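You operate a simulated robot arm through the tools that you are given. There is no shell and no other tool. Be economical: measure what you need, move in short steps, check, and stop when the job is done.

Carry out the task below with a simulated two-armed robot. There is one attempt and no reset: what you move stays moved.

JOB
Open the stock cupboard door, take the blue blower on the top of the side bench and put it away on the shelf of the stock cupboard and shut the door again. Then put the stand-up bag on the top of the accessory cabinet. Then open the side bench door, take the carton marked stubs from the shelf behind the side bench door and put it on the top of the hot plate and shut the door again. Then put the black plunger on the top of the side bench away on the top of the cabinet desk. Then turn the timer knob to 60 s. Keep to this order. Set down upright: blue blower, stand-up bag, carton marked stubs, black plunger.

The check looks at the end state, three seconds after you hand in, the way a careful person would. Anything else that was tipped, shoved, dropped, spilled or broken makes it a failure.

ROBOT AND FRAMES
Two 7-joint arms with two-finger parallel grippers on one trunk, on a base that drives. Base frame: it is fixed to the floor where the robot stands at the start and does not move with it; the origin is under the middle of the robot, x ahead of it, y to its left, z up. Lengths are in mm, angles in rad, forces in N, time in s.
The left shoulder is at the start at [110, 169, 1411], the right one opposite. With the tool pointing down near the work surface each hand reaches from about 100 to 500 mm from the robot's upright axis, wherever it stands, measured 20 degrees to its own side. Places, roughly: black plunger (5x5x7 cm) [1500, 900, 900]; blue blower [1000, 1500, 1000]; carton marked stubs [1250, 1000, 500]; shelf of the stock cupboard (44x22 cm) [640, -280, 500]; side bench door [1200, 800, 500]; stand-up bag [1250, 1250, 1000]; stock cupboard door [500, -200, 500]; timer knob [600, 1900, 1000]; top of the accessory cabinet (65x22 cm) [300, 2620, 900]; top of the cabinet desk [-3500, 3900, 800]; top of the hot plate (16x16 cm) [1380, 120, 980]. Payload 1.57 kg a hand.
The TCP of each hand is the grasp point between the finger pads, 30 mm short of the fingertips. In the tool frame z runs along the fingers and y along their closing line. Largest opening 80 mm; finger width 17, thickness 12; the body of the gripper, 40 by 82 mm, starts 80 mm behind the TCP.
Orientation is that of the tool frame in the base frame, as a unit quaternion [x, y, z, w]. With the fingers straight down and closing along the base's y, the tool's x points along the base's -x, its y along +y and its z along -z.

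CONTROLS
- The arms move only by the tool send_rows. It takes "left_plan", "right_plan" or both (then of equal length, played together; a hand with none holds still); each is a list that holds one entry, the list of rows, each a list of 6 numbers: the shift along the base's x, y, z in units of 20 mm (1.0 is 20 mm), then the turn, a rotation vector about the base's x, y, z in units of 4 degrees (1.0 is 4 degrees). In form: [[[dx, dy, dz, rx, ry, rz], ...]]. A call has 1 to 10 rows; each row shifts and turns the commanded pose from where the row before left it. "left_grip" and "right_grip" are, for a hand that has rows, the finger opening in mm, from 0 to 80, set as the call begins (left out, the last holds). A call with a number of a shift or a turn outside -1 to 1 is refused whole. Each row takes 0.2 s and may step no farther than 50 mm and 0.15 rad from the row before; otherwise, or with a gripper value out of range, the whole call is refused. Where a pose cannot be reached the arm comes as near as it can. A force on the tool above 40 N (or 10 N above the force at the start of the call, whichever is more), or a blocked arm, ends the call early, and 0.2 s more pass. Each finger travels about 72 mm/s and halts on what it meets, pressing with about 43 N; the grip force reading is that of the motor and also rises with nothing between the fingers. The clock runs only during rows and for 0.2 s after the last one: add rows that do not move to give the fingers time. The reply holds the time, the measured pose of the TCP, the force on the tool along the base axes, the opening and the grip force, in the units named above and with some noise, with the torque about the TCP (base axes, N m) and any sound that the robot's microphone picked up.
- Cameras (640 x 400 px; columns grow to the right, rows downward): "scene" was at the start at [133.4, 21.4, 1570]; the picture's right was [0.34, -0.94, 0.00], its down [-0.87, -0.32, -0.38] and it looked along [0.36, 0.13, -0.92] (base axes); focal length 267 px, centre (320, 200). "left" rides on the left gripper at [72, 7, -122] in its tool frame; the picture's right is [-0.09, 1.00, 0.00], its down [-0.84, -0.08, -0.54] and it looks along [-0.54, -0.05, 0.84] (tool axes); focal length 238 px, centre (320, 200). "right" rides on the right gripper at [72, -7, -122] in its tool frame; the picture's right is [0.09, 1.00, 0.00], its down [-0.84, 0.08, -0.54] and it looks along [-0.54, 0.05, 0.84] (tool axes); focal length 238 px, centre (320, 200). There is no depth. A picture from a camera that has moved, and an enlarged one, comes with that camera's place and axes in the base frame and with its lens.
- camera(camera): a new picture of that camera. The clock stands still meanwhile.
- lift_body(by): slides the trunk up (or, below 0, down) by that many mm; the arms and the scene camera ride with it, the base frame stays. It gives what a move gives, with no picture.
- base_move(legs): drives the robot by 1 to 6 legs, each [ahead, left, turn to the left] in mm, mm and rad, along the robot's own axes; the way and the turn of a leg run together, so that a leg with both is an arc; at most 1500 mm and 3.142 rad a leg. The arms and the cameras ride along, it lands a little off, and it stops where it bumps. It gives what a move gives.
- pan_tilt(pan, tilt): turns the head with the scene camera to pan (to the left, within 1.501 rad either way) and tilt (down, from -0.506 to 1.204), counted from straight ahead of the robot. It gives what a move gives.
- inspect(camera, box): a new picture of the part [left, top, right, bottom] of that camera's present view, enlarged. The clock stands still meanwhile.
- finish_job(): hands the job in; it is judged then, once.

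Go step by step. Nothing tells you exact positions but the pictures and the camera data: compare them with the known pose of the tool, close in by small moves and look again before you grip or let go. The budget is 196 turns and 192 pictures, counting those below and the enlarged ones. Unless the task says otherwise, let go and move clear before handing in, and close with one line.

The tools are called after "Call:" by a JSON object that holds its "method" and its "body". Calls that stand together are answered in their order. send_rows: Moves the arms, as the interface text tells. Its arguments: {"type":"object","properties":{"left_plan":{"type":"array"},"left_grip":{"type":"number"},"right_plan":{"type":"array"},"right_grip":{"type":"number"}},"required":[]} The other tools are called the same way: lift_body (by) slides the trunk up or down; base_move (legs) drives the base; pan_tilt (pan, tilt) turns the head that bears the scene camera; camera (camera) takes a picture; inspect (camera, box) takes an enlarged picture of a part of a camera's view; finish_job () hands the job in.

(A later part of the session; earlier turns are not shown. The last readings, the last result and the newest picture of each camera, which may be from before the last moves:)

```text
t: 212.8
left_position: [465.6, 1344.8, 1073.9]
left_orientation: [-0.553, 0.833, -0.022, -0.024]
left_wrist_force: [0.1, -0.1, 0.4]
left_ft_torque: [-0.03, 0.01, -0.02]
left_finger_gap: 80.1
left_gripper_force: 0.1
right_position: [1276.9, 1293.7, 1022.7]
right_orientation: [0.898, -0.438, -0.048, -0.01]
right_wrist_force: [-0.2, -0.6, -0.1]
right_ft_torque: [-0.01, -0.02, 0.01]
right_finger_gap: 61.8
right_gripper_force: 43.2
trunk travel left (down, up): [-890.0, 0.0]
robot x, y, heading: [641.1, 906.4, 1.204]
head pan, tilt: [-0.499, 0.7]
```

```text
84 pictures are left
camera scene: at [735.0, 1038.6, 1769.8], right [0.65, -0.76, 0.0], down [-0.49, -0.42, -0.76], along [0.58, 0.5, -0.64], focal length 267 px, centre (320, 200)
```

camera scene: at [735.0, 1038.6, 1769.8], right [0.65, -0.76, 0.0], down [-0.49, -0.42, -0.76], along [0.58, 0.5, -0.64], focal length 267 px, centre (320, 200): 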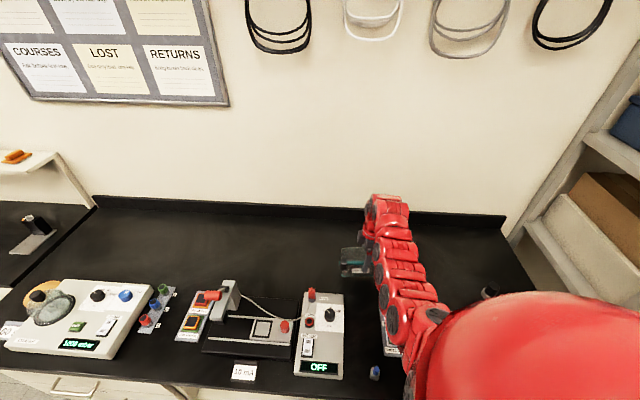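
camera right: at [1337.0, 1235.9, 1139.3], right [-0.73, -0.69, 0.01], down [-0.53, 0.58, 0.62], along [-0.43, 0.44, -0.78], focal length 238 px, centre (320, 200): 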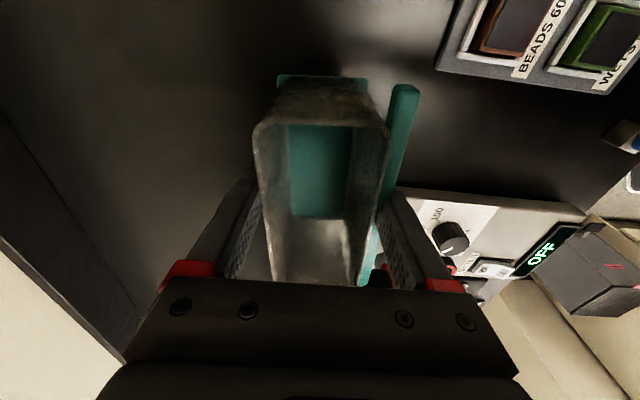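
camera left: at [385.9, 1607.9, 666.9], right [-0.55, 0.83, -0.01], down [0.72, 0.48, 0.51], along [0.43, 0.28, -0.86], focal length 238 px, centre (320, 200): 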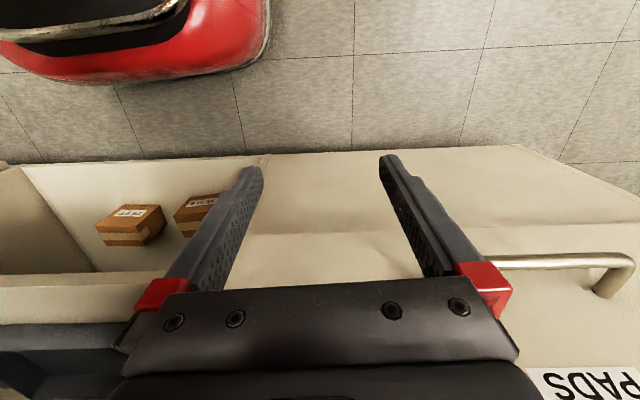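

Bag is held upright. Raise and retreat, then look toward the accessory cabinet.

Call:
{"method": "send_rows", "body": {"right_plan": [[[0, 0, 0.8, 0, 0, 0], [0, 0, 0.8, 0, 0, 0], [0, 0, 0.8, 0, 0, 0]]]}}

Call:
{"method": "base_move", "body": {"legs": [[-420, 269, 0]]}}

Call:
{"method": "pan_tilt", "body": {"pan": 0.3, "tilt": 0.6}}

Call:
{"method": "camera", "body": {"camera": "scene"}}

Call:
{"method": "pan_tilt", "body": {"pan": 1.4, "tilt": 0.6}}

Call:
{"method": "camera", "body": {"camera": "scene"}}

```text
t: 213.6
left_position: [466.5, 1344.7, 1074.4]
left_orientation: [-0.552, 0.833, -0.02, -0.024]
left_wrist_force: [-0.7, 0.2, 0.7]
left_ft_torque: [-0.01, 0.01, -0.02]
left_finger_gap: 80.0
left_gripper_force: 0.1
right_position: [1279.1, 1295.3, 1072.3]
right_orientation: [0.898, -0.437, -0.047, -0.011]
right_wrist_force: [-0.5, -0.4, -0.6]
right_ft_torque: [-0.01, 0.01, 0.03]
right_finger_gap: 61.7
right_gripper_force: 43.0
trunk travel left (down, up): [-890.0, 0.0]
robot x, y, heading: [642.4, 906.6, 1.205]
head pan, tilt: [-0.499, 0.7]
```

```text
t: 216.5
left_position: [66.2, 1056.3, 1074.0]
left_orientation: [-0.55, 0.834, -0.021, -0.024]
left_wrist_force: [-0.5, 0.3, -0.5]
left_ft_torque: [-0.02, 0.0, 0.0]
left_finger_gap: 79.8
left_gripper_force: 0.1
right_position: [878.3, 999.0, 1071.4]
right_orientation: [0.897, -0.44, -0.048, -0.01]
right_wrist_force: [0.9, 1.0, -0.3]
right_ft_torque: [0.0, -0.02, 0.0]
right_finger_gap: 61.7
right_gripper_force: 42.8
trunk travel left (down, up): [-890.0, 0.0]
robot x, y, heading: [238.4, 617.5, 1.198]
head pan, tilt: [-0.499, 0.7]
```

```text
t: 217.7
left_position: [66.2, 1054.6, 1074.1]
left_orientation: [-0.55, 0.835, -0.02, -0.024]
left_wrist_force: [-0.8, -0.2, 0.1]
left_ft_torque: [-0.01, 0.02, 0.03]
left_finger_gap: 80.0
left_gripper_force: 0.1
right_position: [879.4, 1000.0, 1071.7]
right_orientation: [0.897, -0.44, -0.047, -0.011]
right_wrist_force: [0.0, 0.8, -0.5]
right_ft_torque: [0.0, -0.02, -0.01]
right_finger_gap: 61.7
right_gripper_force: 42.8
trunk travel left (down, up): [-890.0, 0.0]
robot x, y, heading: [240.2, 615.1, 1.197]
head pan, tilt: [0.3, 0.6]
```

```text
83 pictures are left
camera scene: at [275.1, 779.9, 1778.4], right [1.0, -0.07, 0.0], down [-0.04, -0.56, -0.82], along [0.06, 0.82, -0.57], focal length 267 px, centre (320, 200)
```

scene: 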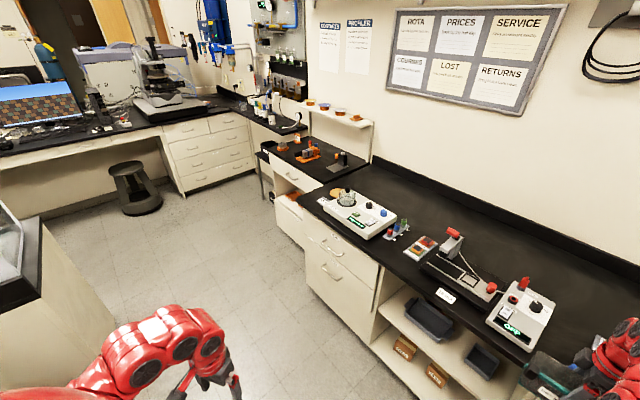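

```text
t: 219.0
left_position: [67.1, 1054.2, 1074.5]
left_orientation: [-0.55, 0.835, -0.021, -0.025]
left_wrist_force: [0.3, 0.4, 1.0]
left_ft_torque: [0.02, -0.01, -0.01]
left_finger_gap: 80.0
left_gripper_force: 0.2
right_position: [877.8, 999.9, 1071.5]
right_orientation: [0.897, -0.44, -0.047, -0.011]
right_wrist_force: [-0.3, -0.8, -1.4]
right_ft_torque: [-0.03, -0.01, 0.01]
right_finger_gap: 61.5
right_gripper_force: 42.8
trunk travel left (down, up): [-890.0, 0.0]
robot x, y, heading: [240.7, 613.8, 1.198]
head pan, tilt: [1.4, 0.6]
```

```text
82 pictures are left
camera scene: at [192.8, 737.5, 1778.4], right [0.52, 0.86, 0.0], down [0.48, -0.29, -0.83], along [-0.71, 0.43, -0.56], focal length 267 px, centre (320, 200)
```

scene: 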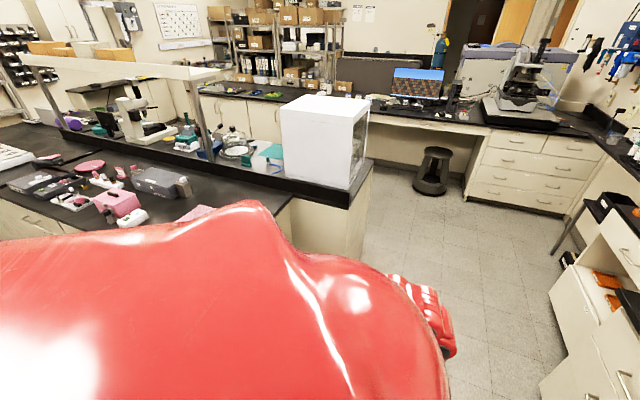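

Drive along the side bench (holding the bag off its front) to the accessory cabinet and look.

Call:
{"method": "base_move", "body": {"legs": [[721, 1141, 0]]}}

Call:
{"method": "pan_tilt", "body": {"pan": -0.5, "tilt": 0.7}}

Call:
{"method": "camera", "body": {"camera": "scene"}}

```text
t: 223.1
left_position: [-406.5, 1601.1, 1074.7]
left_orientation: [-0.619, 0.785, -0.023, -0.023]
left_wrist_force: [-1.4, -0.3, 1.0]
left_ft_torque: [-0.01, 0.02, 0.02]
left_finger_gap: 80.0
left_gripper_force: 0.1
right_position: [405.0, 1684.1, 1072.9]
right_orientation: [0.93, -0.363, -0.048, -0.009]
right_wrist_force: [0.2, -0.3, -1.1]
right_ft_torque: [-0.01, -0.02, 0.02]
right_finger_gap: 61.5
right_gripper_force: 42.8
trunk travel left (down, up): [-890.0, 0.0]
robot x, y, heading: [-158.3, 1199.8, 1.37]
head pan, tilt: [1.4, 0.6]
stopped in leg 1: the robot was blocked; the commanded pose is now the measured one
```

```text
t: 225.0
left_position: [-406.2, 1602.9, 1074.5]
left_orientation: [-0.618, 0.785, -0.023, -0.022]
left_wrist_force: [0.3, 0.4, 0.1]
left_ft_torque: [0.02, 0.01, 0.01]
left_finger_gap: 80.1
left_gripper_force: 0.0
right_position: [404.3, 1684.5, 1072.9]
right_orientation: [0.931, -0.363, -0.047, -0.007]
right_wrist_force: [0.5, 0.5, -0.4]
right_ft_torque: [-0.04, -0.04, -0.01]
right_finger_gap: 61.3
right_gripper_force: 43.4
trunk travel left (down, up): [-890.0, 0.0]
robot x, y, heading: [-162.2, 1195.3, 1.367]
head pan, tilt: [-0.499, 0.7]
```

```text
81 pictures are left
camera scene: at [-90.9, 1344.8, 1769.8], right [0.76, -0.65, 0.0], down [-0.42, -0.49, -0.76], along [0.49, 0.58, -0.64], focal length 267 px, centre (320, 200)
```

scene: 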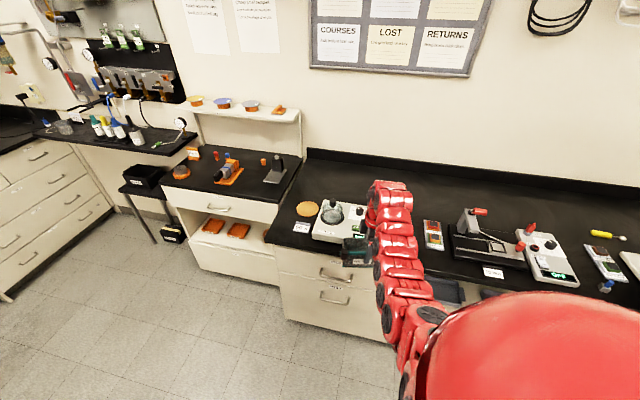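

Blocked again by the island's corner on the left. Inspect the target top.

Call:
{"method": "inspect", "body": {"camera": "scene", "box": [130, 80, 330, 205]}}

Call:
{"method": "pan_tilt", "body": {"pan": 1.4, "tilt": 0.9}}

Call:
{"method": "camera", "body": {"camera": "scene"}}

```text
3.20 times, centred on (230, 142) of scene
camera zoom: at [-90.9, 1344.8, 1769.8], right [0.76, -0.65, 0.0], down [-0.42, -0.49, -0.76], along [0.49, 0.58, -0.64], focal length 855 px, centre (608, 384)
```

zoom: 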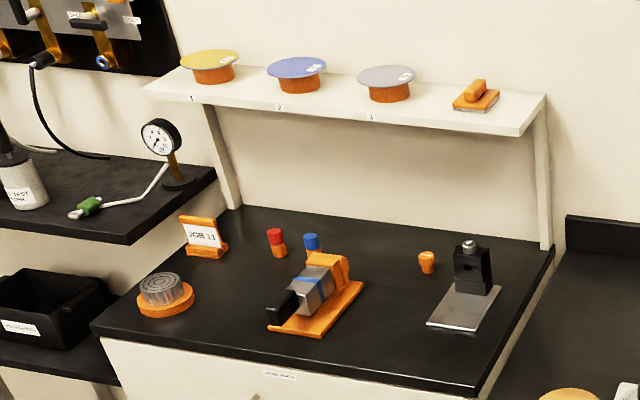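

```text
t: 226.8
left_position: [-407.3, 1603.6, 1073.8]
left_orientation: [-0.618, 0.786, -0.023, -0.023]
left_wrist_force: [0.2, 0.2, 0.5]
left_ft_torque: [0.02, 0.0, 0.0]
left_finger_gap: 80.0
left_gripper_force: 0.0
right_position: [404.5, 1684.0, 1071.9]
right_orientation: [0.931, -0.363, -0.048, -0.006]
right_wrist_force: [-0.9, 0.9, -1.8]
right_ft_torque: [-0.02, -0.04, 0.03]
right_finger_gap: 61.4
right_gripper_force: 43.2
trunk travel left (down, up): [-890.0, 0.0]
robot x, y, heading: [-161.4, 1200.1, 1.368]
head pan, tilt: [1.4, 0.901]
```

```text
79 pictures are left
camera scene: at [-215.6, 1307.3, 1753.7], right [0.37, 0.93, 0.0], down [0.73, -0.29, -0.62], along [-0.58, 0.23, -0.78], focal length 267 px, centre (320, 200)
```

scene: 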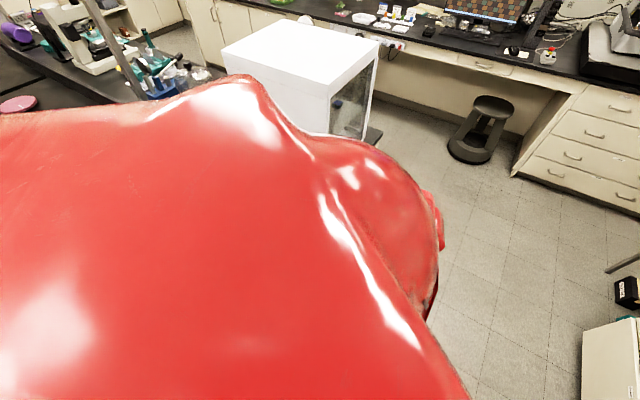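

There is free space at the front right of the cabinet top, about U=1738/N=-1740 (bench coordinates). I'll go round the island: back up, face along the bench, shift right, and advance.

Call:
{"method": "base_move", "body": {"legs": [[-201, -223, 0], [0, 0, 0.817], [7, -320, 0], [750, 16, 0]]}}

Call:
{"method": "pan_tilt", "body": {"pan": -0.7, "tilt": 0.7}}

Call:
{"method": "camera", "body": {"camera": "scene"}}

```text
t: 236.4
left_position: [-620.2, 1854.2, 1073.8]
left_orientation: [0.876, -0.482, 0.029, 0.012]
left_wrist_force: [0.1, -0.3, 0.0]
left_ft_torque: [-0.02, 0.01, 0.0]
left_finger_gap: 80.0
left_gripper_force: 0.1
right_position: [-115.6, 2494.7, 1072.3]
right_orientation: [0.998, 0.029, -0.047, 0.013]
right_wrist_force: [-0.1, 0.7, 0.1]
right_ft_torque: [-0.02, -0.02, -0.02]
right_finger_gap: 61.4
right_gripper_force: 43.2
trunk travel left (down, up): [-890.0, 0.0]
robot x, y, heading: [-156.5, 1748.8, 2.172]
head pan, tilt: [1.4, 0.901]
```

```text
t: 238.4
left_position: [-621.6, 1854.5, 1074.7]
left_orientation: [0.876, -0.481, 0.03, 0.012]
left_wrist_force: [-0.5, -0.5, 0.2]
left_ft_torque: [-0.02, 0.02, 0.02]
left_finger_gap: 79.9
left_gripper_force: 0.0
right_position: [-116.2, 2494.0, 1072.4]
right_orientation: [0.998, 0.03, -0.047, 0.014]
right_wrist_force: [1.0, 0.4, -2.2]
right_ft_torque: [-0.01, -0.01, -0.01]
right_finger_gap: 61.4
right_gripper_force: 43.1
trunk travel left (down, up): [-890.0, 0.0]
robot x, y, heading: [-160.6, 1750.2, 2.163]
head pan, tilt: [-0.7, 0.7]
```

```text
78 pictures are left
camera scene: at [-197.9, 1903.1, 1769.8], right [0.99, -0.1, 0.0], down [-0.06, -0.64, -0.76], along [0.08, 0.76, -0.64], focal length 267 px, centre (320, 200)
```

scene: 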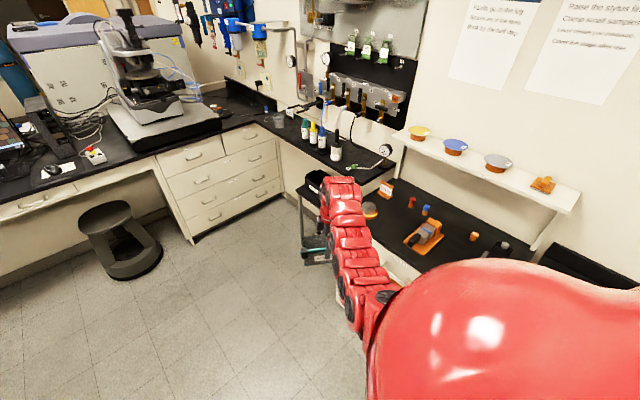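

Passed the island. Turn right toward the cabinet.

Call:
{"method": "base_move", "body": {"legs": [[0, 0, -0.566]]}}

Call:
{"method": "camera", "body": {"camera": "right"}}

Call:
{"method": "camera", "body": {"camera": "scene"}}

```text
t: 240.4
left_position: [-491.5, 2086.6, 1074.0]
left_orientation: [-0.705, 0.709, -0.027, -0.02]
left_wrist_force: [-0.2, 0.5, -0.9]
left_ft_torque: [-0.02, 0.02, 0.01]
left_finger_gap: 80.1
left_gripper_force: 0.0
right_position: [279.4, 2352.3, 1070.9]
right_orientation: [0.966, -0.254, -0.048, -0.001]
right_wrist_force: [-0.4, 0.9, -1.3]
right_ft_torque: [-0.03, -0.02, 0.0]
right_finger_gap: 61.2
right_gripper_force: 42.9
trunk travel left (down, up): [-890.0, 0.0]
robot x, y, heading: [-160.5, 1748.5, 1.594]
head pan, tilt: [-0.7, 0.7]
```

```text
77 pictures are left
camera right: at [356.9, 2320.8, 1187.4], right [-0.41, -0.91, 0.01], down [-0.71, 0.33, 0.62], along [-0.57, 0.24, -0.79], focal length 238 px, centre (320, 200)
```

right: 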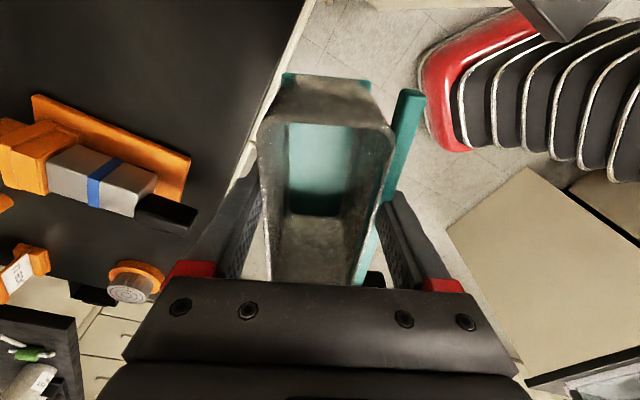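

```text
76 pictures are left
camera scene: at [-110.7, 1898.8, 1769.8], right [0.78, -0.62, 0.0], down [-0.4, -0.5, -0.76], along [0.48, 0.6, -0.64], focal length 267 px, centre (320, 200)
```

scene: 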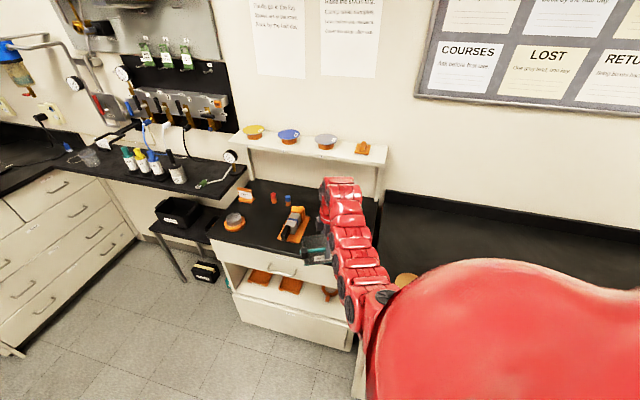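

Rotate the wrist to align the bag with the cabinet edge, then move over the free front strip.

Call:
{"method": "send_rows", "body": {"right_plan": [[[0, 0, 0, 0, 0, -1], [0, 0, 0, 0, 0, -1], [0, 0, 0, 0, 0, -1], [0, 0, 0, 0, 0, -1], [0, 0, 0, 0, 0, -1]]]}}

Call:
{"method": "base_move", "body": {"legs": [[68, -97, 0]]}}

Call:
{"method": "camera", "body": {"camera": "right"}}

Call:
{"method": "camera", "body": {"camera": "scene"}}

```text
t: 241.6
left_position: [-490.9, 2086.8, 1074.4]
left_orientation: [-0.705, 0.709, -0.025, -0.021]
left_wrist_force: [-0.8, 0.5, -0.3]
left_ft_torque: [0.01, 0.04, -0.03]
left_finger_gap: 80.3
left_gripper_force: 0.0
right_position: [280.2, 2352.1, 1071.7]
right_orientation: [0.907, -0.418, -0.048, -0.01]
right_wrist_force: [-0.4, 0.7, -0.4]
right_ft_torque: [0.0, -0.01, -0.01]
right_finger_gap: 61.1
right_gripper_force: 43.0
trunk travel left (down, up): [-890.0, 0.0]
robot x, y, heading: [-159.5, 1749.0, 1.594]
head pan, tilt: [-0.7, 0.7]
```

```text
t: 242.8
left_position: [-397.0, 2157.0, 1074.1]
left_orientation: [-0.705, 0.709, -0.025, -0.019]
left_wrist_force: [-0.3, -0.6, -0.2]
left_ft_torque: [-0.03, -0.03, -0.02]
left_finger_gap: 80.0
left_gripper_force: 0.0
right_position: [374.0, 2422.0, 1072.2]
right_orientation: [0.907, -0.417, -0.047, -0.01]
right_wrist_force: [0.0, 0.7, -1.6]
right_ft_torque: [-0.01, -0.02, 0.03]
right_finger_gap: 61.3
right_gripper_force: 42.8
trunk travel left (down, up): [-890.0, 0.0]
robot x, y, heading: [-63.6, 1817.8, 1.597]
head pan, tilt: [-0.7, 0.7]
```

```text
75 pictures are left
camera right: at [436.2, 2367.2, 1188.0], right [-0.7, -0.72, 0.01], down [-0.56, 0.55, 0.62], along [-0.45, 0.42, -0.79], focal length 238 px, centre (320, 200)
```

right: 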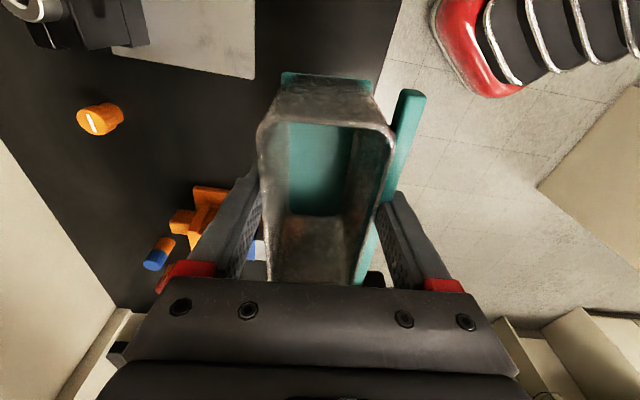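

```text
74 pictures are left
camera scene: at [-15.8, 1968.9, 1769.9], right [0.78, -0.62, 0.0], down [-0.4, -0.5, -0.77], along [0.48, 0.6, -0.64], focal length 267 px, centre (320, 200)
```

scene: 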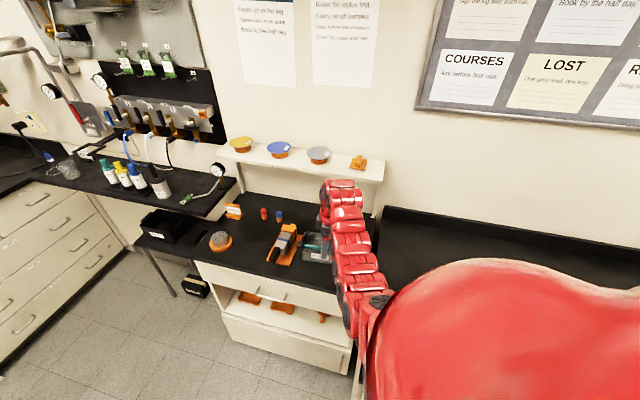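

Well positioned over free space. Lower the bag.

Call:
{"method": "send_rows", "body": {"right_plan": [[[0, 0, -0.9, 0, 0, 0], [0, 0, -0.9, 0, 0, 0], [0, 0, -0.9, 0, 0, 0], [0, 0, -0.9, 0, 0, 0], [0, 0, -0.5, 0, 0, 0]]]}}

Call:
{"method": "send_rows", "body": {"right_plan": [[[0, 0, -0.15, 0, 0, 0], [0, 0, -0.15, 0, 0, 0], [0, 0, -0.15, 0, 0, 0]]]}}

Call:
{"method": "camera", "body": {"camera": "scene"}}

```text
t: 244.0
left_position: [-395.8, 2158.4, 1073.9]
left_orientation: [-0.705, 0.709, -0.025, -0.02]
left_wrist_force: [-0.2, 0.2, -0.6]
left_ft_torque: [0.01, 0.03, 0.01]
left_finger_gap: 80.2
left_gripper_force: 0.0
right_position: [375.5, 2423.4, 989.1]
right_orientation: [0.907, -0.418, -0.047, -0.009]
right_wrist_force: [-0.3, -0.7, -1.5]
right_ft_torque: [0.0, -0.02, -0.02]
right_finger_gap: 61.5
right_gripper_force: 43.0
trunk travel left (down, up): [-890.0, 0.0]
robot x, y, heading: [-60.8, 1821.4, 1.596]
head pan, tilt: [-0.7, 0.7]
```

```text
t: 244.8
left_position: [-395.7, 2158.3, 1074.4]
left_orientation: [-0.705, 0.709, -0.025, -0.02]
left_wrist_force: [0.8, -0.6, 0.6]
left_ft_torque: [0.02, -0.04, 0.03]
left_finger_gap: 80.1
left_gripper_force: 0.0
right_position: [374.9, 2425.2, 980.6]
right_orientation: [0.907, -0.418, -0.047, -0.01]
right_wrist_force: [-0.3, -0.5, -1.1]
right_ft_torque: [-0.01, -0.04, -0.01]
right_finger_gap: 61.3
right_gripper_force: 42.9
trunk travel left (down, up): [-890.0, 0.0]
robot x, y, heading: [-63.0, 1821.1, 1.596]
head pan, tilt: [-0.7, 0.7]
```

```text
73 pictures are left
camera scene: at [-14.4, 1970.1, 1769.8], right [0.78, -0.62, 0.0], down [-0.4, -0.5, -0.76], along [0.48, 0.6, -0.64], focal length 267 px, centre (320, 200)
```

scene: 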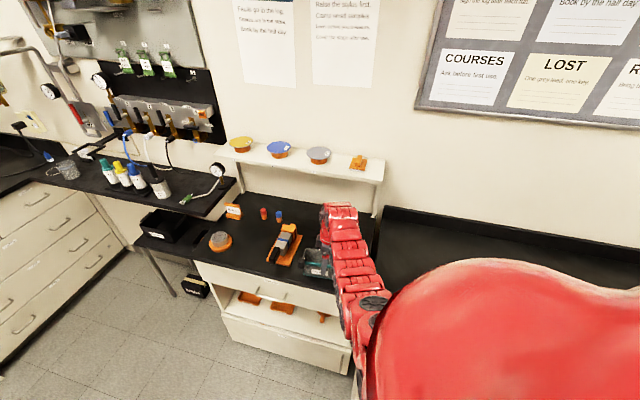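

Call:
{"method": "send_rows", "body": {"right_plan": [[[0, 0, -0.2, 0, 0, 0], [0, 0, -0.2, 0, 0, 0], [0, 0, -0.2, 0, 0, 0]]]}}

Call:
{"method": "inspect", "body": {"camera": "scene", "box": [240, 200, 400, 300]}}

```text
t: 245.6
left_position: [-394.9, 2156.8, 1074.7]
left_orientation: [-0.705, 0.708, -0.024, -0.02]
left_wrist_force: [1.0, 0.0, -0.1]
left_ft_torque: [-0.02, 0.01, 0.01]
left_finger_gap: 79.9
left_gripper_force: 0.1
right_position: [374.5, 2423.8, 968.7]
right_orientation: [0.908, -0.417, -0.046, -0.008]
right_wrist_force: [0.4, -0.1, -1.4]
right_ft_torque: [-0.01, -0.04, 0.0]
right_finger_gap: 61.2
right_gripper_force: 42.8
trunk travel left (down, up): [-890.0, 0.0]
robot x, y, heading: [-65.8, 1821.6, 1.598]
head pan, tilt: [-0.7, 0.7]
```

```text
4.00 times, centred on (320, 250) of scene
camera zoom: at [-14.4, 1970.1, 1769.8], right [0.78, -0.62, 0.0], down [-0.4, -0.5, -0.76], along [0.48, 0.6, -0.64], focal length 1069 px, centre (320, 0)
```

zoom: 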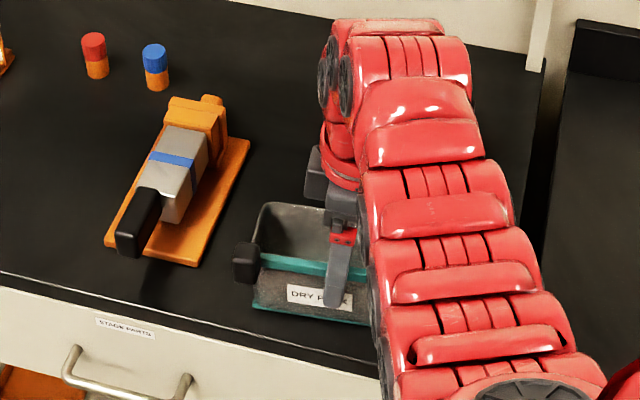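

Call:
{"method": "send_rows", "body": {"right_plan": [[[0, 0, -0.2, 0, 0, 0], [0, 0, -0.2, 0, 0, 0], [0, 0, -0.2, 0, 0, 0]]]}}

Call:
{"method": "send_rows", "body": {"right_plan": [[[0, 0, -0.2, 0, 0, 0], [0, 0, -0.2, 0, 0, 0], [0, 0, -0.2, 0, 0, 0]]]}}

Call:
{"method": "inspect", "body": {"camera": "scene", "box": [240, 200, 400, 300]}}

```text
t: 246.4
left_position: [-397.5, 2154.5, 1075.2]
left_orientation: [-0.705, 0.708, -0.026, -0.017]
left_wrist_force: [-0.2, -0.7, -0.7]
left_ft_torque: [-0.01, -0.01, -0.01]
left_finger_gap: 79.9
left_gripper_force: 0.0
right_position: [374.6, 2423.4, 962.6]
right_orientation: [0.907, -0.418, -0.047, -0.015]
right_wrist_force: [2.7, 4.5, 37.7]
right_ft_torque: [1.04, -0.95, 0.3]
right_finger_gap: 62.0
right_gripper_force: 42.1
trunk travel left (down, up): [-890.0, 0.0]
robot x, y, heading: [-63.2, 1822.4, 1.599]
head pan, tilt: [-0.7, 0.7]
```

```text
t: 247.2
left_position: [-397.5, 2154.2, 1074.8]
left_orientation: [-0.706, 0.708, -0.025, -0.018]
left_wrist_force: [0.0, -1.1, 0.1]
left_ft_torque: [0.0, 0.03, 0.02]
left_finger_gap: 80.0
left_gripper_force: 0.1
right_position: [373.3, 2423.1, 949.3]
right_orientation: [0.908, -0.417, -0.046, -0.013]
right_wrist_force: [6.2, 5.8, 42.9]
right_ft_torque: [1.17, -1.28, -0.06]
right_finger_gap: 61.4
right_gripper_force: 43.1
trunk travel left (down, up): [-890.0, 0.0]
robot x, y, heading: [-66.9, 1825.6, 1.598]
head pan, tilt: [-0.7, 0.7]
```

```text
4.00 times, centred on (320, 250) of scene
camera zoom: at [-18.5, 1964.3, 1770.6], right [0.78, -0.62, 0.0], down [-0.4, -0.5, -0.77], along [0.48, 0.6, -0.64], focal length 1069 px, centre (320, 0)
```

zoom: 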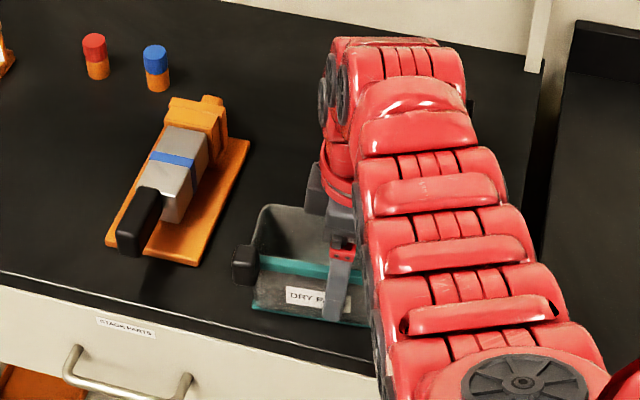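

Contact; bag is standing. Relieve pressure, release, and lift clear.

Call:
{"method": "send_rows", "body": {"right_plan": [[[0, 0, 0.3, 0, 0, 0], [0, 0, 0, 0, 0, 0]]]}}

Call:
{"method": "send_rows", "body": {"right_plan": [[[0, 0, 0, 0, 0, 0], [0, 0, 0, 0, 0, 0], [0, 0, 0, 0, 0, 0], [0, 0, 0, 0, 0, 0]]], "right_grip": 80}}

Call:
{"method": "camera", "body": {"camera": "right"}}

```text
t: 247.8
left_position: [-396.4, 2158.2, 1074.6]
left_orientation: [-0.705, 0.709, -0.026, -0.019]
left_wrist_force: [-0.2, -1.0, -0.6]
left_ft_torque: [0.01, 0.0, 0.01]
left_finger_gap: 80.2
left_gripper_force: 0.1
right_position: [372.5, 2420.7, 950.4]
right_orientation: [0.908, -0.417, -0.048, -0.007]
right_wrist_force: [1.9, 1.1, 10.4]
right_ft_torque: [0.96, 0.33, -0.15]
right_finger_gap: 61.4
right_gripper_force: 43.3
trunk travel left (down, up): [-890.0, 0.0]
robot x, y, heading: [-65.9, 1823.4, 1.603]
head pan, tilt: [-0.7, 0.7]
```

```text
t: 248.8
left_position: [-395.0, 2158.5, 1074.1]
left_orientation: [-0.705, 0.709, -0.026, -0.019]
left_wrist_force: [0.4, -0.4, -0.4]
left_ft_torque: [0.02, 0.01, 0.01]
left_finger_gap: 80.3
left_gripper_force: 0.2
right_position: [374.7, 2423.0, 951.1]
right_orientation: [0.908, -0.417, -0.048, -0.01]
right_wrist_force: [-0.3, 0.1, -0.9]
right_ft_torque: [-0.03, 0.04, 0.0]
right_finger_gap: 80.0
right_gripper_force: 0.1
trunk travel left (down, up): [-890.0, 0.0]
robot x, y, heading: [-69.9, 1822.4, 1.596]
head pan, tilt: [-0.7, 0.7]
```

```text
70 pictures are left
camera right: at [437.0, 2367.4, 1066.3], right [-0.7, -0.72, 0.01], down [-0.56, 0.55, 0.62], along [-0.45, 0.42, -0.79], focal length 238 px, centre (320, 200)
```

right: 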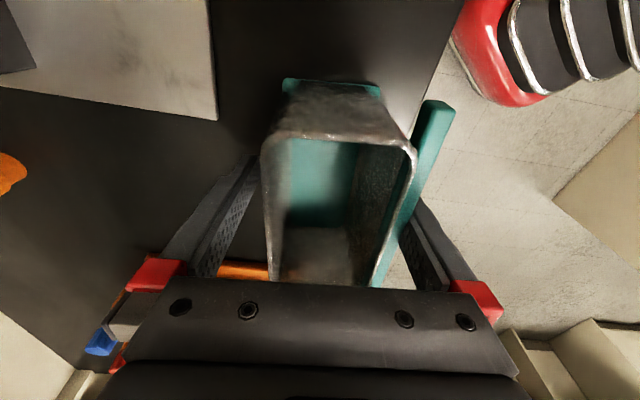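

Call:
{"method": "send_rows", "body": {"right_plan": [[[-0.12, -0.12, 0.1, 0, 0, 0], [0, 0, 0.5, 0, 0, 0], [0, 0, 0.9, 0, 0, 0], [0, 0, 0.9, 0, 0, 0], [0, 0, 0.9, 0, 0, 0], [0, 0, 0.9, 0, 0, 0], [0, 0, 0.9, 0, 0, 0], [0, 0, 0.9, 0, 0, 0]]]}}

Call:
{"method": "camera", "body": {"camera": "right"}}

Call:
{"method": "inspect", "body": {"camera": "scene", "box": [240, 180, 400, 280]}}

```text
t: 250.6
left_position: [-395.1, 2157.6, 1073.8]
left_orientation: [-0.705, 0.709, -0.026, -0.02]
left_wrist_force: [0.0, -0.4, 0.2]
left_ft_torque: [0.01, 0.01, 0.01]
left_finger_gap: 80.0
left_gripper_force: 0.0
right_position: [373.0, 2421.4, 1069.7]
right_orientation: [0.908, -0.417, -0.047, -0.009]
right_wrist_force: [-0.6, -0.6, 0.1]
right_ft_torque: [-0.01, -0.01, 0.0]
right_finger_gap: 80.1
right_gripper_force: 0.1
trunk travel left (down, up): [-890.0, 0.0]
robot x, y, heading: [-64.5, 1821.2, 1.6]
head pan, tilt: [-0.7, 0.7]
```

```text
69 pictures are left
camera right: at [434.2, 2365.6, 1185.6], right [-0.69, -0.72, 0.01], down [-0.56, 0.55, 0.62], along [-0.45, 0.42, -0.79], focal length 238 px, centre (320, 200)
```

right: 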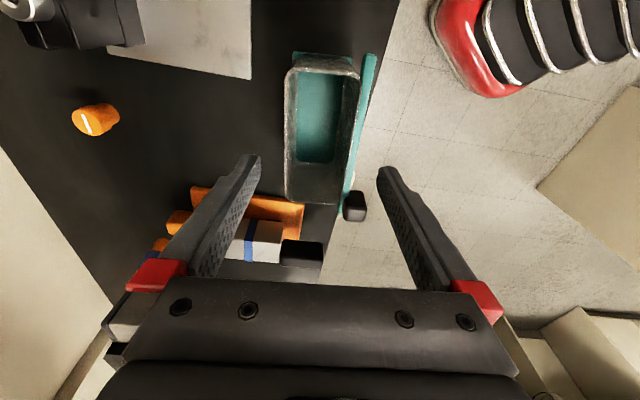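

```text
4.00 times, centred on (320, 230) of scene
camera zoom: at [-14.8, 1969.8, 1769.8], right [0.78, -0.62, 0.0], down [-0.4, -0.5, -0.77], along [0.48, 0.6, -0.64], focal length 1069 px, centre (320, 80)
```

zoom: 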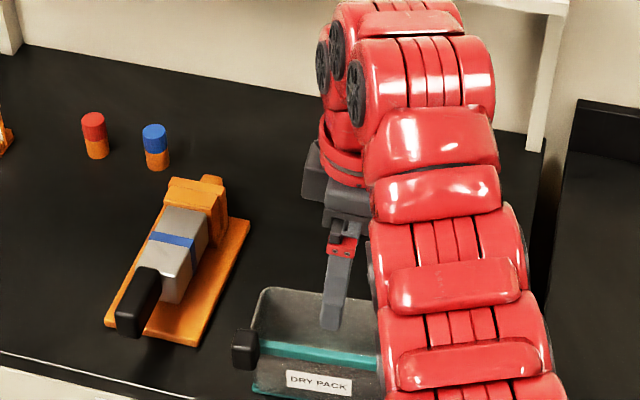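

The bag stands on the cabinet. Retreat by the reverse route.

Call:
{"method": "base_move", "body": {"legs": [[-68, 97, 0], [0, 0, 0.57], [-900, -16, 0]]}}

```text
t: 257.8
left_position: [-103.7, 1121.8, 1074.3]
left_orientation: [0.875, -0.484, 0.03, 0.013]
left_wrist_force: [0.7, 0.2, 0.1]
left_ft_torque: [0.01, -0.04, 0.01]
left_finger_gap: 79.8
left_gripper_force: 0.0
right_position: [403.5, 1756.4, 1070.8]
right_orientation: [0.988, -0.147, -0.047, 0.004]
right_wrist_force: [-0.4, -0.4, 1.0]
right_ft_torque: [-0.01, 0.03, -0.02]
right_finger_gap: 79.9
right_gripper_force: 0.0
trunk travel left (down, up): [-890.0, 0.0]
robot x, y, heading: [353.4, 1016.0, 2.164]
head pan, tilt: [-0.7, 0.7]
```

Call:
{"method": "base_move", "body": {"legs": [[-266, 380, 0], [0, 0, -1.53]]}}

Call:
{"method": "send_rows", "body": {"right_plan": [[[-0.9, 0.3, -0.5, 0, 0, -1], [-0.9, 0.3, -0.5, 0, 0, -1], [-0.9, 0.3, -0.5, 0, 0, -1], [-0.9, 0.3, -0.5, 0, 0, -1], [-0.9, 0.3, -0.5, 0, 0, -1], [-0.9, 0.3, -0.5, 0, 0, -1], [-0.9, 0.3, -0.5, 0, 0, -1], [-0.9, 0.3, -0.5, 0, 0, -1], [-0.9, 0.3, -0.5, 0, 0, -1], [-0.9, 0.3, -0.5, 0, 0, -0.8]]]}}

```text
t: 264.3
left_position: [292.9, 1041.2, 1073.7]
left_orientation: [-0.285, 0.958, -0.012, -0.03]
left_wrist_force: [-0.3, 0.5, 0.8]
left_ft_torque: [-0.01, -0.02, 0.02]
left_finger_gap: 79.9
left_gripper_force: 0.2
right_position: [936.2, 546.0, 1070.1]
right_orientation: [-0.601, 0.798, 0.037, 0.031]
right_wrist_force: [0.1, -0.8, 0.2]
right_ft_torque: [0.01, -0.02, -0.04]
right_finger_gap: 80.0
right_gripper_force: 0.1
trunk travel left (down, up): [-890.0, 0.0]
robot x, y, heading: [194.8, 578.9, 0.608]
head pan, tilt: [-0.7, 0.7]
```

```text
t: 266.5
left_position: [293.3, 1041.9, 1073.8]
left_orientation: [-0.284, 0.958, -0.013, -0.03]
left_wrist_force: [-0.5, 0.1, -0.7]
left_ft_torque: [0.01, -0.02, -0.02]
left_finger_gap: 79.9
left_gripper_force: 0.1
right_position: [756.2, 605.2, 969.3]
right_orientation: [-0.298, 0.953, 0.024, 0.042]
right_wrist_force: [-0.2, 0.3, 0.6]
right_ft_torque: [0.01, 0.02, -0.02]
right_finger_gap: 80.0
right_gripper_force: 0.0
trunk travel left (down, up): [-890.0, 0.0]
robot x, y, heading: [195.1, 578.5, 0.614]
head pan, tilt: [-0.7, 0.7]
```

Yaw aligned. Now pitch up to ~45° while extending forward.

Call:
{"method": "send_rows", "body": {"right_plan": [[[0.53, 0.98, 0.8, 0.63, -0.9, 0], [0.53, 0.98, 0.8, 0.63, -0.9, 0], [0.53, 0.98, 0.8, 0.63, -0.9, 0], [0.53, 0.98, 0.8, 0.63, -0.9, 0], [0.53, 0.98, 0.8, 0.63, -0.9, 0], [0.53, 0.98, 0.8, 0.63, -0.9, 0], [0.53, 0.98, 0.8, 0.63, -0.9, 0], [0.53, 0.98, 0.8, 0.63, -0.9, 0], [0.53, 0.98, 0.8, 0.63, -0.9, 0], [0.53, 0.98, 0.8, 0.63, -0.9, 0]]]}}

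Call:
{"method": "lift_body", "body": {"by": -400}}

Call:
{"method": "camera", "body": {"camera": "right"}}

```text
t: 268.7
left_position: [292.1, 1042.6, 1075.1]
left_orientation: [-0.284, 0.958, -0.013, -0.03]
left_wrist_force: [-0.3, -0.4, -0.1]
left_ft_torque: [-0.01, -0.01, -0.02]
left_finger_gap: 79.8
left_gripper_force: 0.0
right_position: [863.2, 803.2, 1129.3]
right_orientation: [-0.276, 0.866, 0.136, 0.395]
right_wrist_force: [-0.1, 0.2, 0.8]
right_ft_torque: [-0.01, 0.01, 0.0]
right_finger_gap: 80.1
right_gripper_force: 0.0
trunk travel left (down, up): [-890.0, 0.0]
robot x, y, heading: [196.0, 581.7, 0.609]
head pan, tilt: [-0.7, 0.7]
```

```text
t: 272.5
left_position: [293.3, 1041.7, 673.8]
left_orientation: [-0.284, 0.958, -0.012, -0.03]
left_wrist_force: [0.0, 0.1, 0.9]
left_ft_torque: [-0.01, 0.01, -0.03]
left_finger_gap: 79.9
left_gripper_force: 0.1
right_position: [861.9, 801.8, 728.7]
right_orientation: [-0.276, 0.866, 0.135, 0.395]
right_wrist_force: [0.3, 0.0, 1.0]
right_ft_torque: [0.01, -0.01, 0.04]
right_finger_gap: 79.9
right_gripper_force: 0.1
trunk travel left (down, up): [-490.0, 400.0]
robot x, y, heading: [195.8, 577.2, 0.614]
head pan, tilt: [-0.7, 0.7]
```

```text
67 pictures are left
camera right: at [753.9, 715.2, 755.2], right [-0.63, 0.77, -0.05], down [0.07, 0.13, 0.99], along [0.77, 0.62, -0.14], focal length 238 px, centre (320, 200)
```

right: 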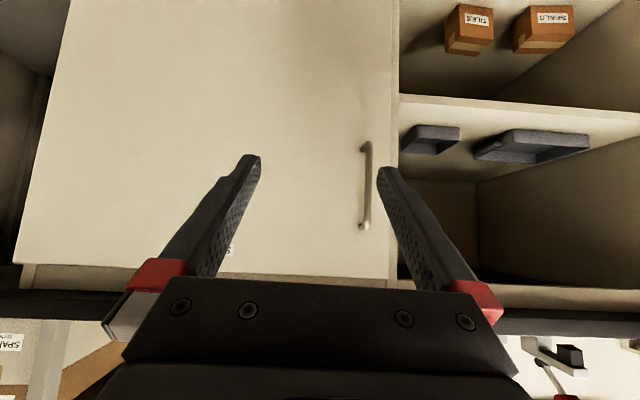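

The handle is visible at about (981,983), z 620–740. Shift left 79 mm, drive 120 ahead, lower 35.

Call:
{"method": "base_move", "body": {"legs": [[120, 79, 0]]}}

Call:
{"method": "lift_body", "body": {"by": -35}}

Call:
{"method": "camera", "body": {"camera": "right"}}

```text
t: 273.9
left_position: [348.4, 1175.3, 674.5]
left_orientation: [-0.283, 0.958, -0.013, -0.031]
left_wrist_force: [-0.2, 0.3, -0.3]
left_ft_torque: [-0.01, 0.01, -0.02]
left_finger_gap: 80.1
left_gripper_force: 0.1
right_position: [917.3, 933.7, 729.3]
right_orientation: [-0.274, 0.866, 0.134, 0.395]
right_wrist_force: [0.3, 0.2, 0.0]
right_ft_torque: [-0.02, -0.01, -0.01]
right_finger_gap: 80.0
right_gripper_force: 0.2
trunk travel left (down, up): [-490.0, 400.0]
robot x, y, heading: [250.5, 711.7, 0.605]
head pan, tilt: [-0.7, 0.7]
```

```text
t: 274.7
left_position: [349.3, 1175.4, 638.6]
left_orientation: [-0.283, 0.958, -0.012, -0.03]
left_wrist_force: [0.5, -0.2, -0.7]
left_ft_torque: [0.01, -0.01, -0.06]
left_finger_gap: 79.8
left_gripper_force: 0.0
right_position: [916.3, 933.4, 694.6]
right_orientation: [-0.275, 0.866, 0.136, 0.394]
right_wrist_force: [0.1, -0.3, 0.7]
right_ft_torque: [-0.02, 0.04, 0.0]
right_finger_gap: 80.0
right_gripper_force: 0.0
trunk travel left (down, up): [-455.0, 435.0]
robot x, y, heading: [251.1, 713.6, 0.611]
head pan, tilt: [-0.7, 0.7]
```

```text
66 pictures are left
camera right: at [809.1, 847.0, 720.3], right [-0.63, 0.78, -0.05], down [0.07, 0.13, 0.99], along [0.77, 0.62, -0.14], focal length 238 px, centre (320, 200)
```

right: 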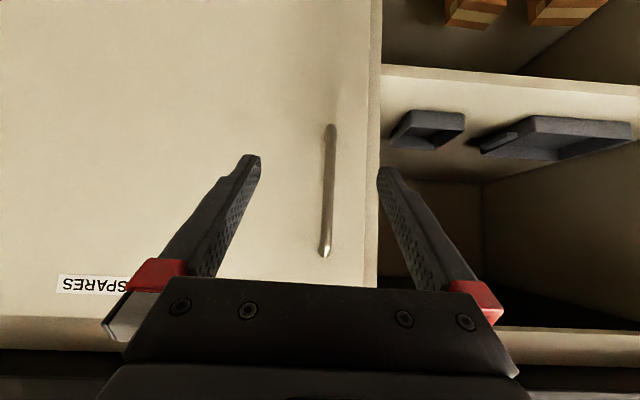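

Triangulated handle: (1015,1025), z 592–740. Drive in 125 mm and grip.

Call:
{"method": "base_move", "body": {"legs": [[125, 18, 0]]}}

Call:
{"method": "camera", "body": {"camera": "right"}}

```text
t: 276.1
left_position: [440.9, 1259.8, 639.5]
left_orientation: [-0.281, 0.959, -0.013, -0.03]
left_wrist_force: [0.2, 0.6, 0.0]
left_ft_torque: [0.02, 0.0, 0.01]
left_finger_gap: 80.0
left_gripper_force: 0.1
right_position: [1006.9, 1016.2, 694.9]
right_orientation: [-0.275, 0.867, 0.135, 0.394]
right_wrist_force: [-0.1, 0.1, -0.5]
right_ft_torque: [0.04, 0.02, 0.01]
right_finger_gap: 79.8
right_gripper_force: 0.0
trunk travel left (down, up): [-455.0, 435.0]
robot x, y, heading: [341.3, 798.0, 0.606]
head pan, tilt: [-0.7, 0.7]
stopped in leg 1: the force on the tool passed its limit at 158 N (the readings are from after the stop); the commanded pose is now the measured one
```

```text
65 pictures are left
camera right: at [899.9, 929.7, 720.3], right [-0.63, 0.77, -0.05], down [0.08, 0.13, 0.99], along [0.77, 0.62, -0.14], focal length 238 px, centre (320, 200)
```

right: 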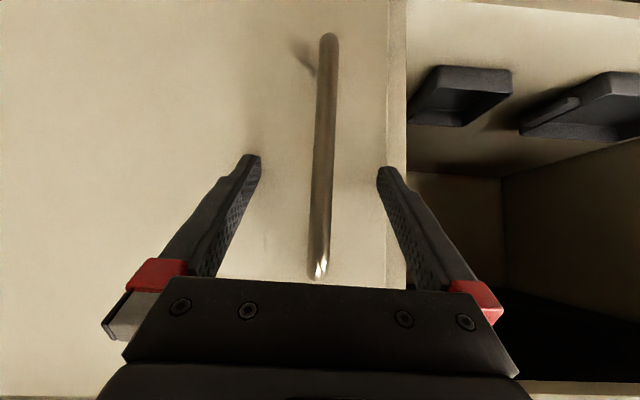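

Fingertips reached the door face; bar is between fingers. Close.

Call:
{"method": "send_rows", "body": {"right_plan": [[[-0.15, -0.1, 0, 0, 0, 0], [0, 0, 0, 0, 0, 0], [0, 0, 0, 0, 0, 0], [0, 0, 0, 0, 0, 0], [0, 0, 0, 0, 0, 0], [0, 0, 0, 0, 0, 0]]], "right_grip": 0}}

```text
t: 277.4
left_position: [441.3, 1260.1, 638.6]
left_orientation: [-0.282, 0.959, -0.014, -0.029]
left_wrist_force: [0.5, 0.2, 0.6]
left_ft_torque: [0.0, 0.0, 0.0]
left_finger_gap: 79.9
left_gripper_force: 0.0
right_position: [1003.9, 1013.1, 694.2]
right_orientation: [-0.276, 0.866, 0.136, 0.393]
right_wrist_force: [0.4, 1.7, -1.3]
right_ft_torque: [-0.5, -0.41, -0.02]
right_finger_gap: 12.1
right_gripper_force: 29.2
trunk travel left (down, up): [-455.0, 435.0]
robot x, y, heading: [341.5, 798.9, 0.605]
head pan, tilt: [-0.7, 0.7]
```

Gripped. Swing the robot about the hinge in small arcs.

Call:
{"method": "base_move", "body": {"legs": [[-45, -43, 0.06], [-45, -43, 0.06], [-45, -43, 0.06]]}}

Call:
{"method": "base_move", "body": {"legs": [[-45, -43, 0.06], [-45, -43, 0.06], [-45, -43, 0.06]]}}

```text
t: 279.6
left_position: [337.7, 1087.3, 639.3]
left_orientation: [-0.366, 0.93, -0.015, -0.028]
left_wrist_force: [-0.6, 0.4, -0.1]
left_ft_torque: [0.0, -0.01, 0.0]
left_finger_gap: 79.9
left_gripper_force: 0.0
right_position: [933.7, 945.3, 692.9]
right_orientation: [-0.353, 0.838, 0.17, 0.379]
right_wrist_force: [-8.6, 6.4, -5.0]
right_ft_torque: [-0.23, -0.7, 0.05]
right_finger_gap: 12.0
right_gripper_force: 28.9
trunk travel left (down, up): [-455.0, 435.0]
robot x, y, heading: [316.9, 613.6, 0.783]
head pan, tilt: [-0.7, 0.7]
```

```text
t: 281.7
left_position: [265.7, 895.7, 640.2]
left_orientation: [-0.449, 0.893, -0.018, -0.027]
left_wrist_force: [-0.6, 0.7, 0.3]
left_ft_torque: [0.02, 0.01, 0.01]
left_finger_gap: 79.8
left_gripper_force: 0.1
right_position: [876.5, 865.1, 694.1]
right_orientation: [-0.426, 0.803, 0.204, 0.363]
right_wrist_force: [-0.9, 0.5, -2.0]
right_ft_torque: [-0.1, -0.67, 0.05]
right_finger_gap: 12.0
right_gripper_force: 29.3
trunk travel left (down, up): [-455.0, 435.0]
robot x, y, heading: [330.8, 431.0, 0.969]
head pan, tilt: [-0.7, 0.7]
```

Works smoothly (≈21° open). One more set.

Call:
{"method": "base_move", "body": {"legs": [[-45, -43, 0.06], [-45, -43, 0.06], [-45, -43, 0.06]]}}

Call:
{"method": "pan_tilt", "body": {"pan": -0.3, "tilt": 0.6}}

Call:
{"method": "camera", "body": {"camera": "scene"}}

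```text
t: 283.9
left_position: [228.4, 697.2, 639.7]
left_orientation: [-0.526, 0.85, -0.021, -0.025]
left_wrist_force: [-0.3, -0.5, -0.1]
left_ft_torque: [0.0, -0.04, -0.03]
left_finger_gap: 80.0
left_gripper_force: 0.0
right_position: [835.7, 776.2, 692.4]
right_orientation: [-0.497, 0.762, 0.235, 0.342]
right_wrist_force: [-13.5, 3.8, -2.5]
right_ft_torque: [0.04, -0.76, 0.02]
right_finger_gap: 11.9
right_gripper_force: 29.7
trunk travel left (down, up): [-455.0, 435.0]
robot x, y, heading: [379.0, 249.1, 1.141]
head pan, tilt: [-0.7, 0.7]
```

```text
t: 284.7
left_position: [226.6, 697.7, 638.9]
left_orientation: [-0.526, 0.85, -0.02, -0.025]
left_wrist_force: [-0.1, 0.3, -0.3]
left_ft_torque: [-0.01, 0.0, 0.0]
left_finger_gap: 79.9
left_gripper_force: 0.1
right_position: [834.2, 776.8, 693.3]
right_orientation: [-0.497, 0.762, 0.235, 0.343]
right_wrist_force: [-1.9, 0.6, 1.2]
right_ft_torque: [-0.06, -0.61, -0.03]
right_finger_gap: 12.0
right_gripper_force: 29.4
trunk travel left (down, up): [-455.0, 435.0]
robot x, y, heading: [375.2, 251.2, 1.142]
head pan, tilt: [-0.3, 0.6]
```

```text
64 pictures are left
camera scene: at [468.3, 390.5, 1343.5], right [0.74, -0.67, 0.0], down [-0.38, -0.42, -0.83], along [0.55, 0.61, -0.56], focal length 267 px, centre (320, 200)
```

scene: 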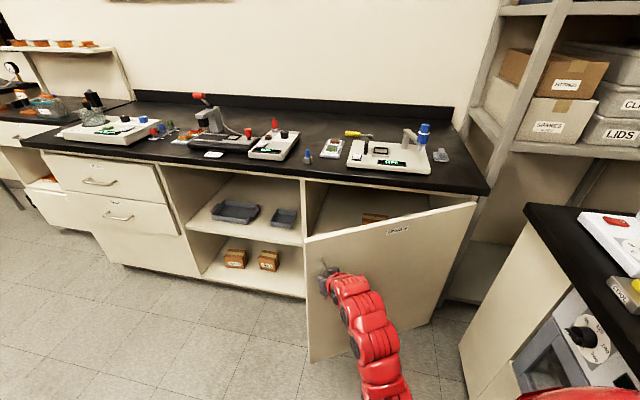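

Door ~31° open. Release, back off, face the bench, go around the free edge and push from inside.

Call:
{"method": "send_rows", "body": {"right_plan": [[[0, 0, 0, 0, 0, 0], [0, 0, 0, 0, 0, 0], [0, 0, 0, 0, 0, 0], [0, 0, 0, 0, 0, 0]]], "right_grip": 60}}

Call:
{"method": "base_move", "body": {"legs": [[-120, 0, 0], [0, 0, -0.5], [0, 560, 0]]}}

Call:
{"method": "send_rows", "body": {"right_plan": [[[0, 0, 0, 0, 0, 0], [0, 0, 0, 0, 0, 0], [0, 0, 0, 0, 0, 0], [0, 0, 0, 0, 0, 0]]], "right_grip": 0}}

Call:
{"method": "camera", "body": {"camera": "right"}}

```text
t: 285.7
left_position: [228.2, 698.1, 639.0]
left_orientation: [-0.526, 0.85, -0.02, -0.026]
left_wrist_force: [-0.1, 0.0, 0.3]
left_ft_torque: [0.0, -0.03, 0.01]
left_finger_gap: 79.9
left_gripper_force: 0.0
right_position: [835.5, 775.4, 692.3]
right_orientation: [-0.497, 0.762, 0.235, 0.341]
right_wrist_force: [-0.2, 0.1, 0.1]
right_ft_torque: [0.01, 0.02, 0.03]
right_finger_gap: 60.0
right_gripper_force: 0.0
trunk travel left (down, up): [-455.0, 435.0]
robot x, y, heading: [381.6, 250.2, 1.14]
head pan, tilt: [-0.3, 0.6]
```

```text
t: 291.2
left_position: [83.2, 1059.6, 639.1]
left_orientation: [-0.295, 0.955, -0.014, -0.03]
left_wrist_force: [-0.2, -0.3, 1.0]
left_ft_torque: [-0.01, 0.03, 0.0]
left_finger_gap: 80.1
left_gripper_force: 0.2
right_position: [652.2, 831.8, 693.4]
right_orientation: [-0.289, 0.862, 0.142, 0.39]
right_wrist_force: [0.2, 0.1, -0.3]
right_ft_torque: [-0.02, 0.02, -0.01]
right_finger_gap: 59.7
right_gripper_force: 0.1
trunk travel left (down, up): [-455.0, 435.0]
robot x, y, heading: [-5.3, 595.5, 0.63]
head pan, tilt: [-0.3, 0.6]
```

```text
t: 292.2
left_position: [85.3, 1057.7, 639.9]
left_orientation: [-0.295, 0.955, -0.013, -0.03]
left_wrist_force: [-0.4, 0.3, -0.1]
left_ft_torque: [-0.02, -0.03, -0.02]
left_finger_gap: 79.9
left_gripper_force: 0.1
right_position: [651.8, 831.6, 694.2]
right_orientation: [-0.29, 0.863, 0.142, 0.389]
right_wrist_force: [0.4, 0.2, -1.2]
right_ft_torque: [0.0, 0.03, 0.0]
right_finger_gap: 0.0
right_gripper_force: 21.7
trunk travel left (down, up): [-455.0, 435.0]
robot x, y, heading: [-3.2, 593.0, 0.636]
head pan, tilt: [-0.3, 0.6]
```

```text
63 pictures are left
camera right: at [547.2, 741.2, 719.3], right [-0.66, 0.75, -0.05], down [0.08, 0.13, 0.99], along [0.75, 0.64, -0.14], focal length 238 px, centre (320, 200)
```

right: 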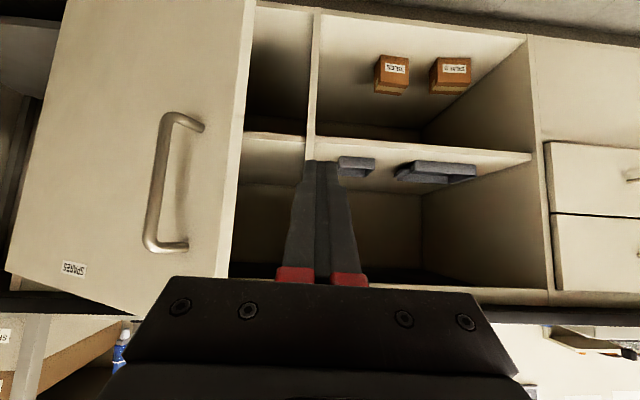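

Lined up left of the door edge. Advance 210 mm and strafe right.

Call:
{"method": "base_move", "body": {"legs": [[210, 0, 0], [0, -300, 0]]}}

Call:
{"method": "camera", "body": {"camera": "right"}}

```text
t: 294.5
left_position: [283.6, 1145.2, 640.3]
left_orientation: [-0.296, 0.955, -0.014, -0.031]
left_wrist_force: [0.6, -0.2, 0.9]
left_ft_torque: [0.03, -0.01, -0.03]
left_finger_gap: 80.0
left_gripper_force: 0.1
right_position: [847.2, 926.7, 694.7]
right_orientation: [-0.296, 0.86, 0.15, 0.387]
right_wrist_force: [-0.3, 0.4, 0.0]
right_ft_torque: [-0.01, 0.02, 0.03]
right_finger_gap: 0.2
right_gripper_force: 21.1
trunk travel left (down, up): [-455.0, 435.0]
robot x, y, heading: [194.5, 681.7, 0.638]
head pan, tilt: [-0.3, 0.6]
stopped in leg 2: the force on the tool passed its limit at 92 N (the readings are from after the stop); the commanded pose is now the measured one
```

```text
62 pictures are left
camera right: at [744.2, 834.5, 719.8], right [-0.67, 0.74, -0.04], down [0.08, 0.12, 0.99], along [0.74, 0.66, -0.14], focal length 238 px, centre (320, 200)
```

right: 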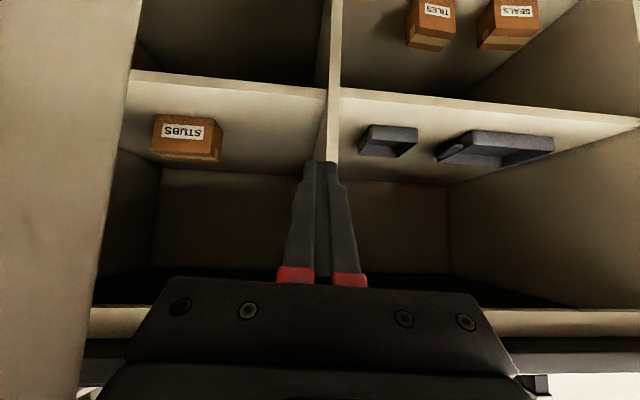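

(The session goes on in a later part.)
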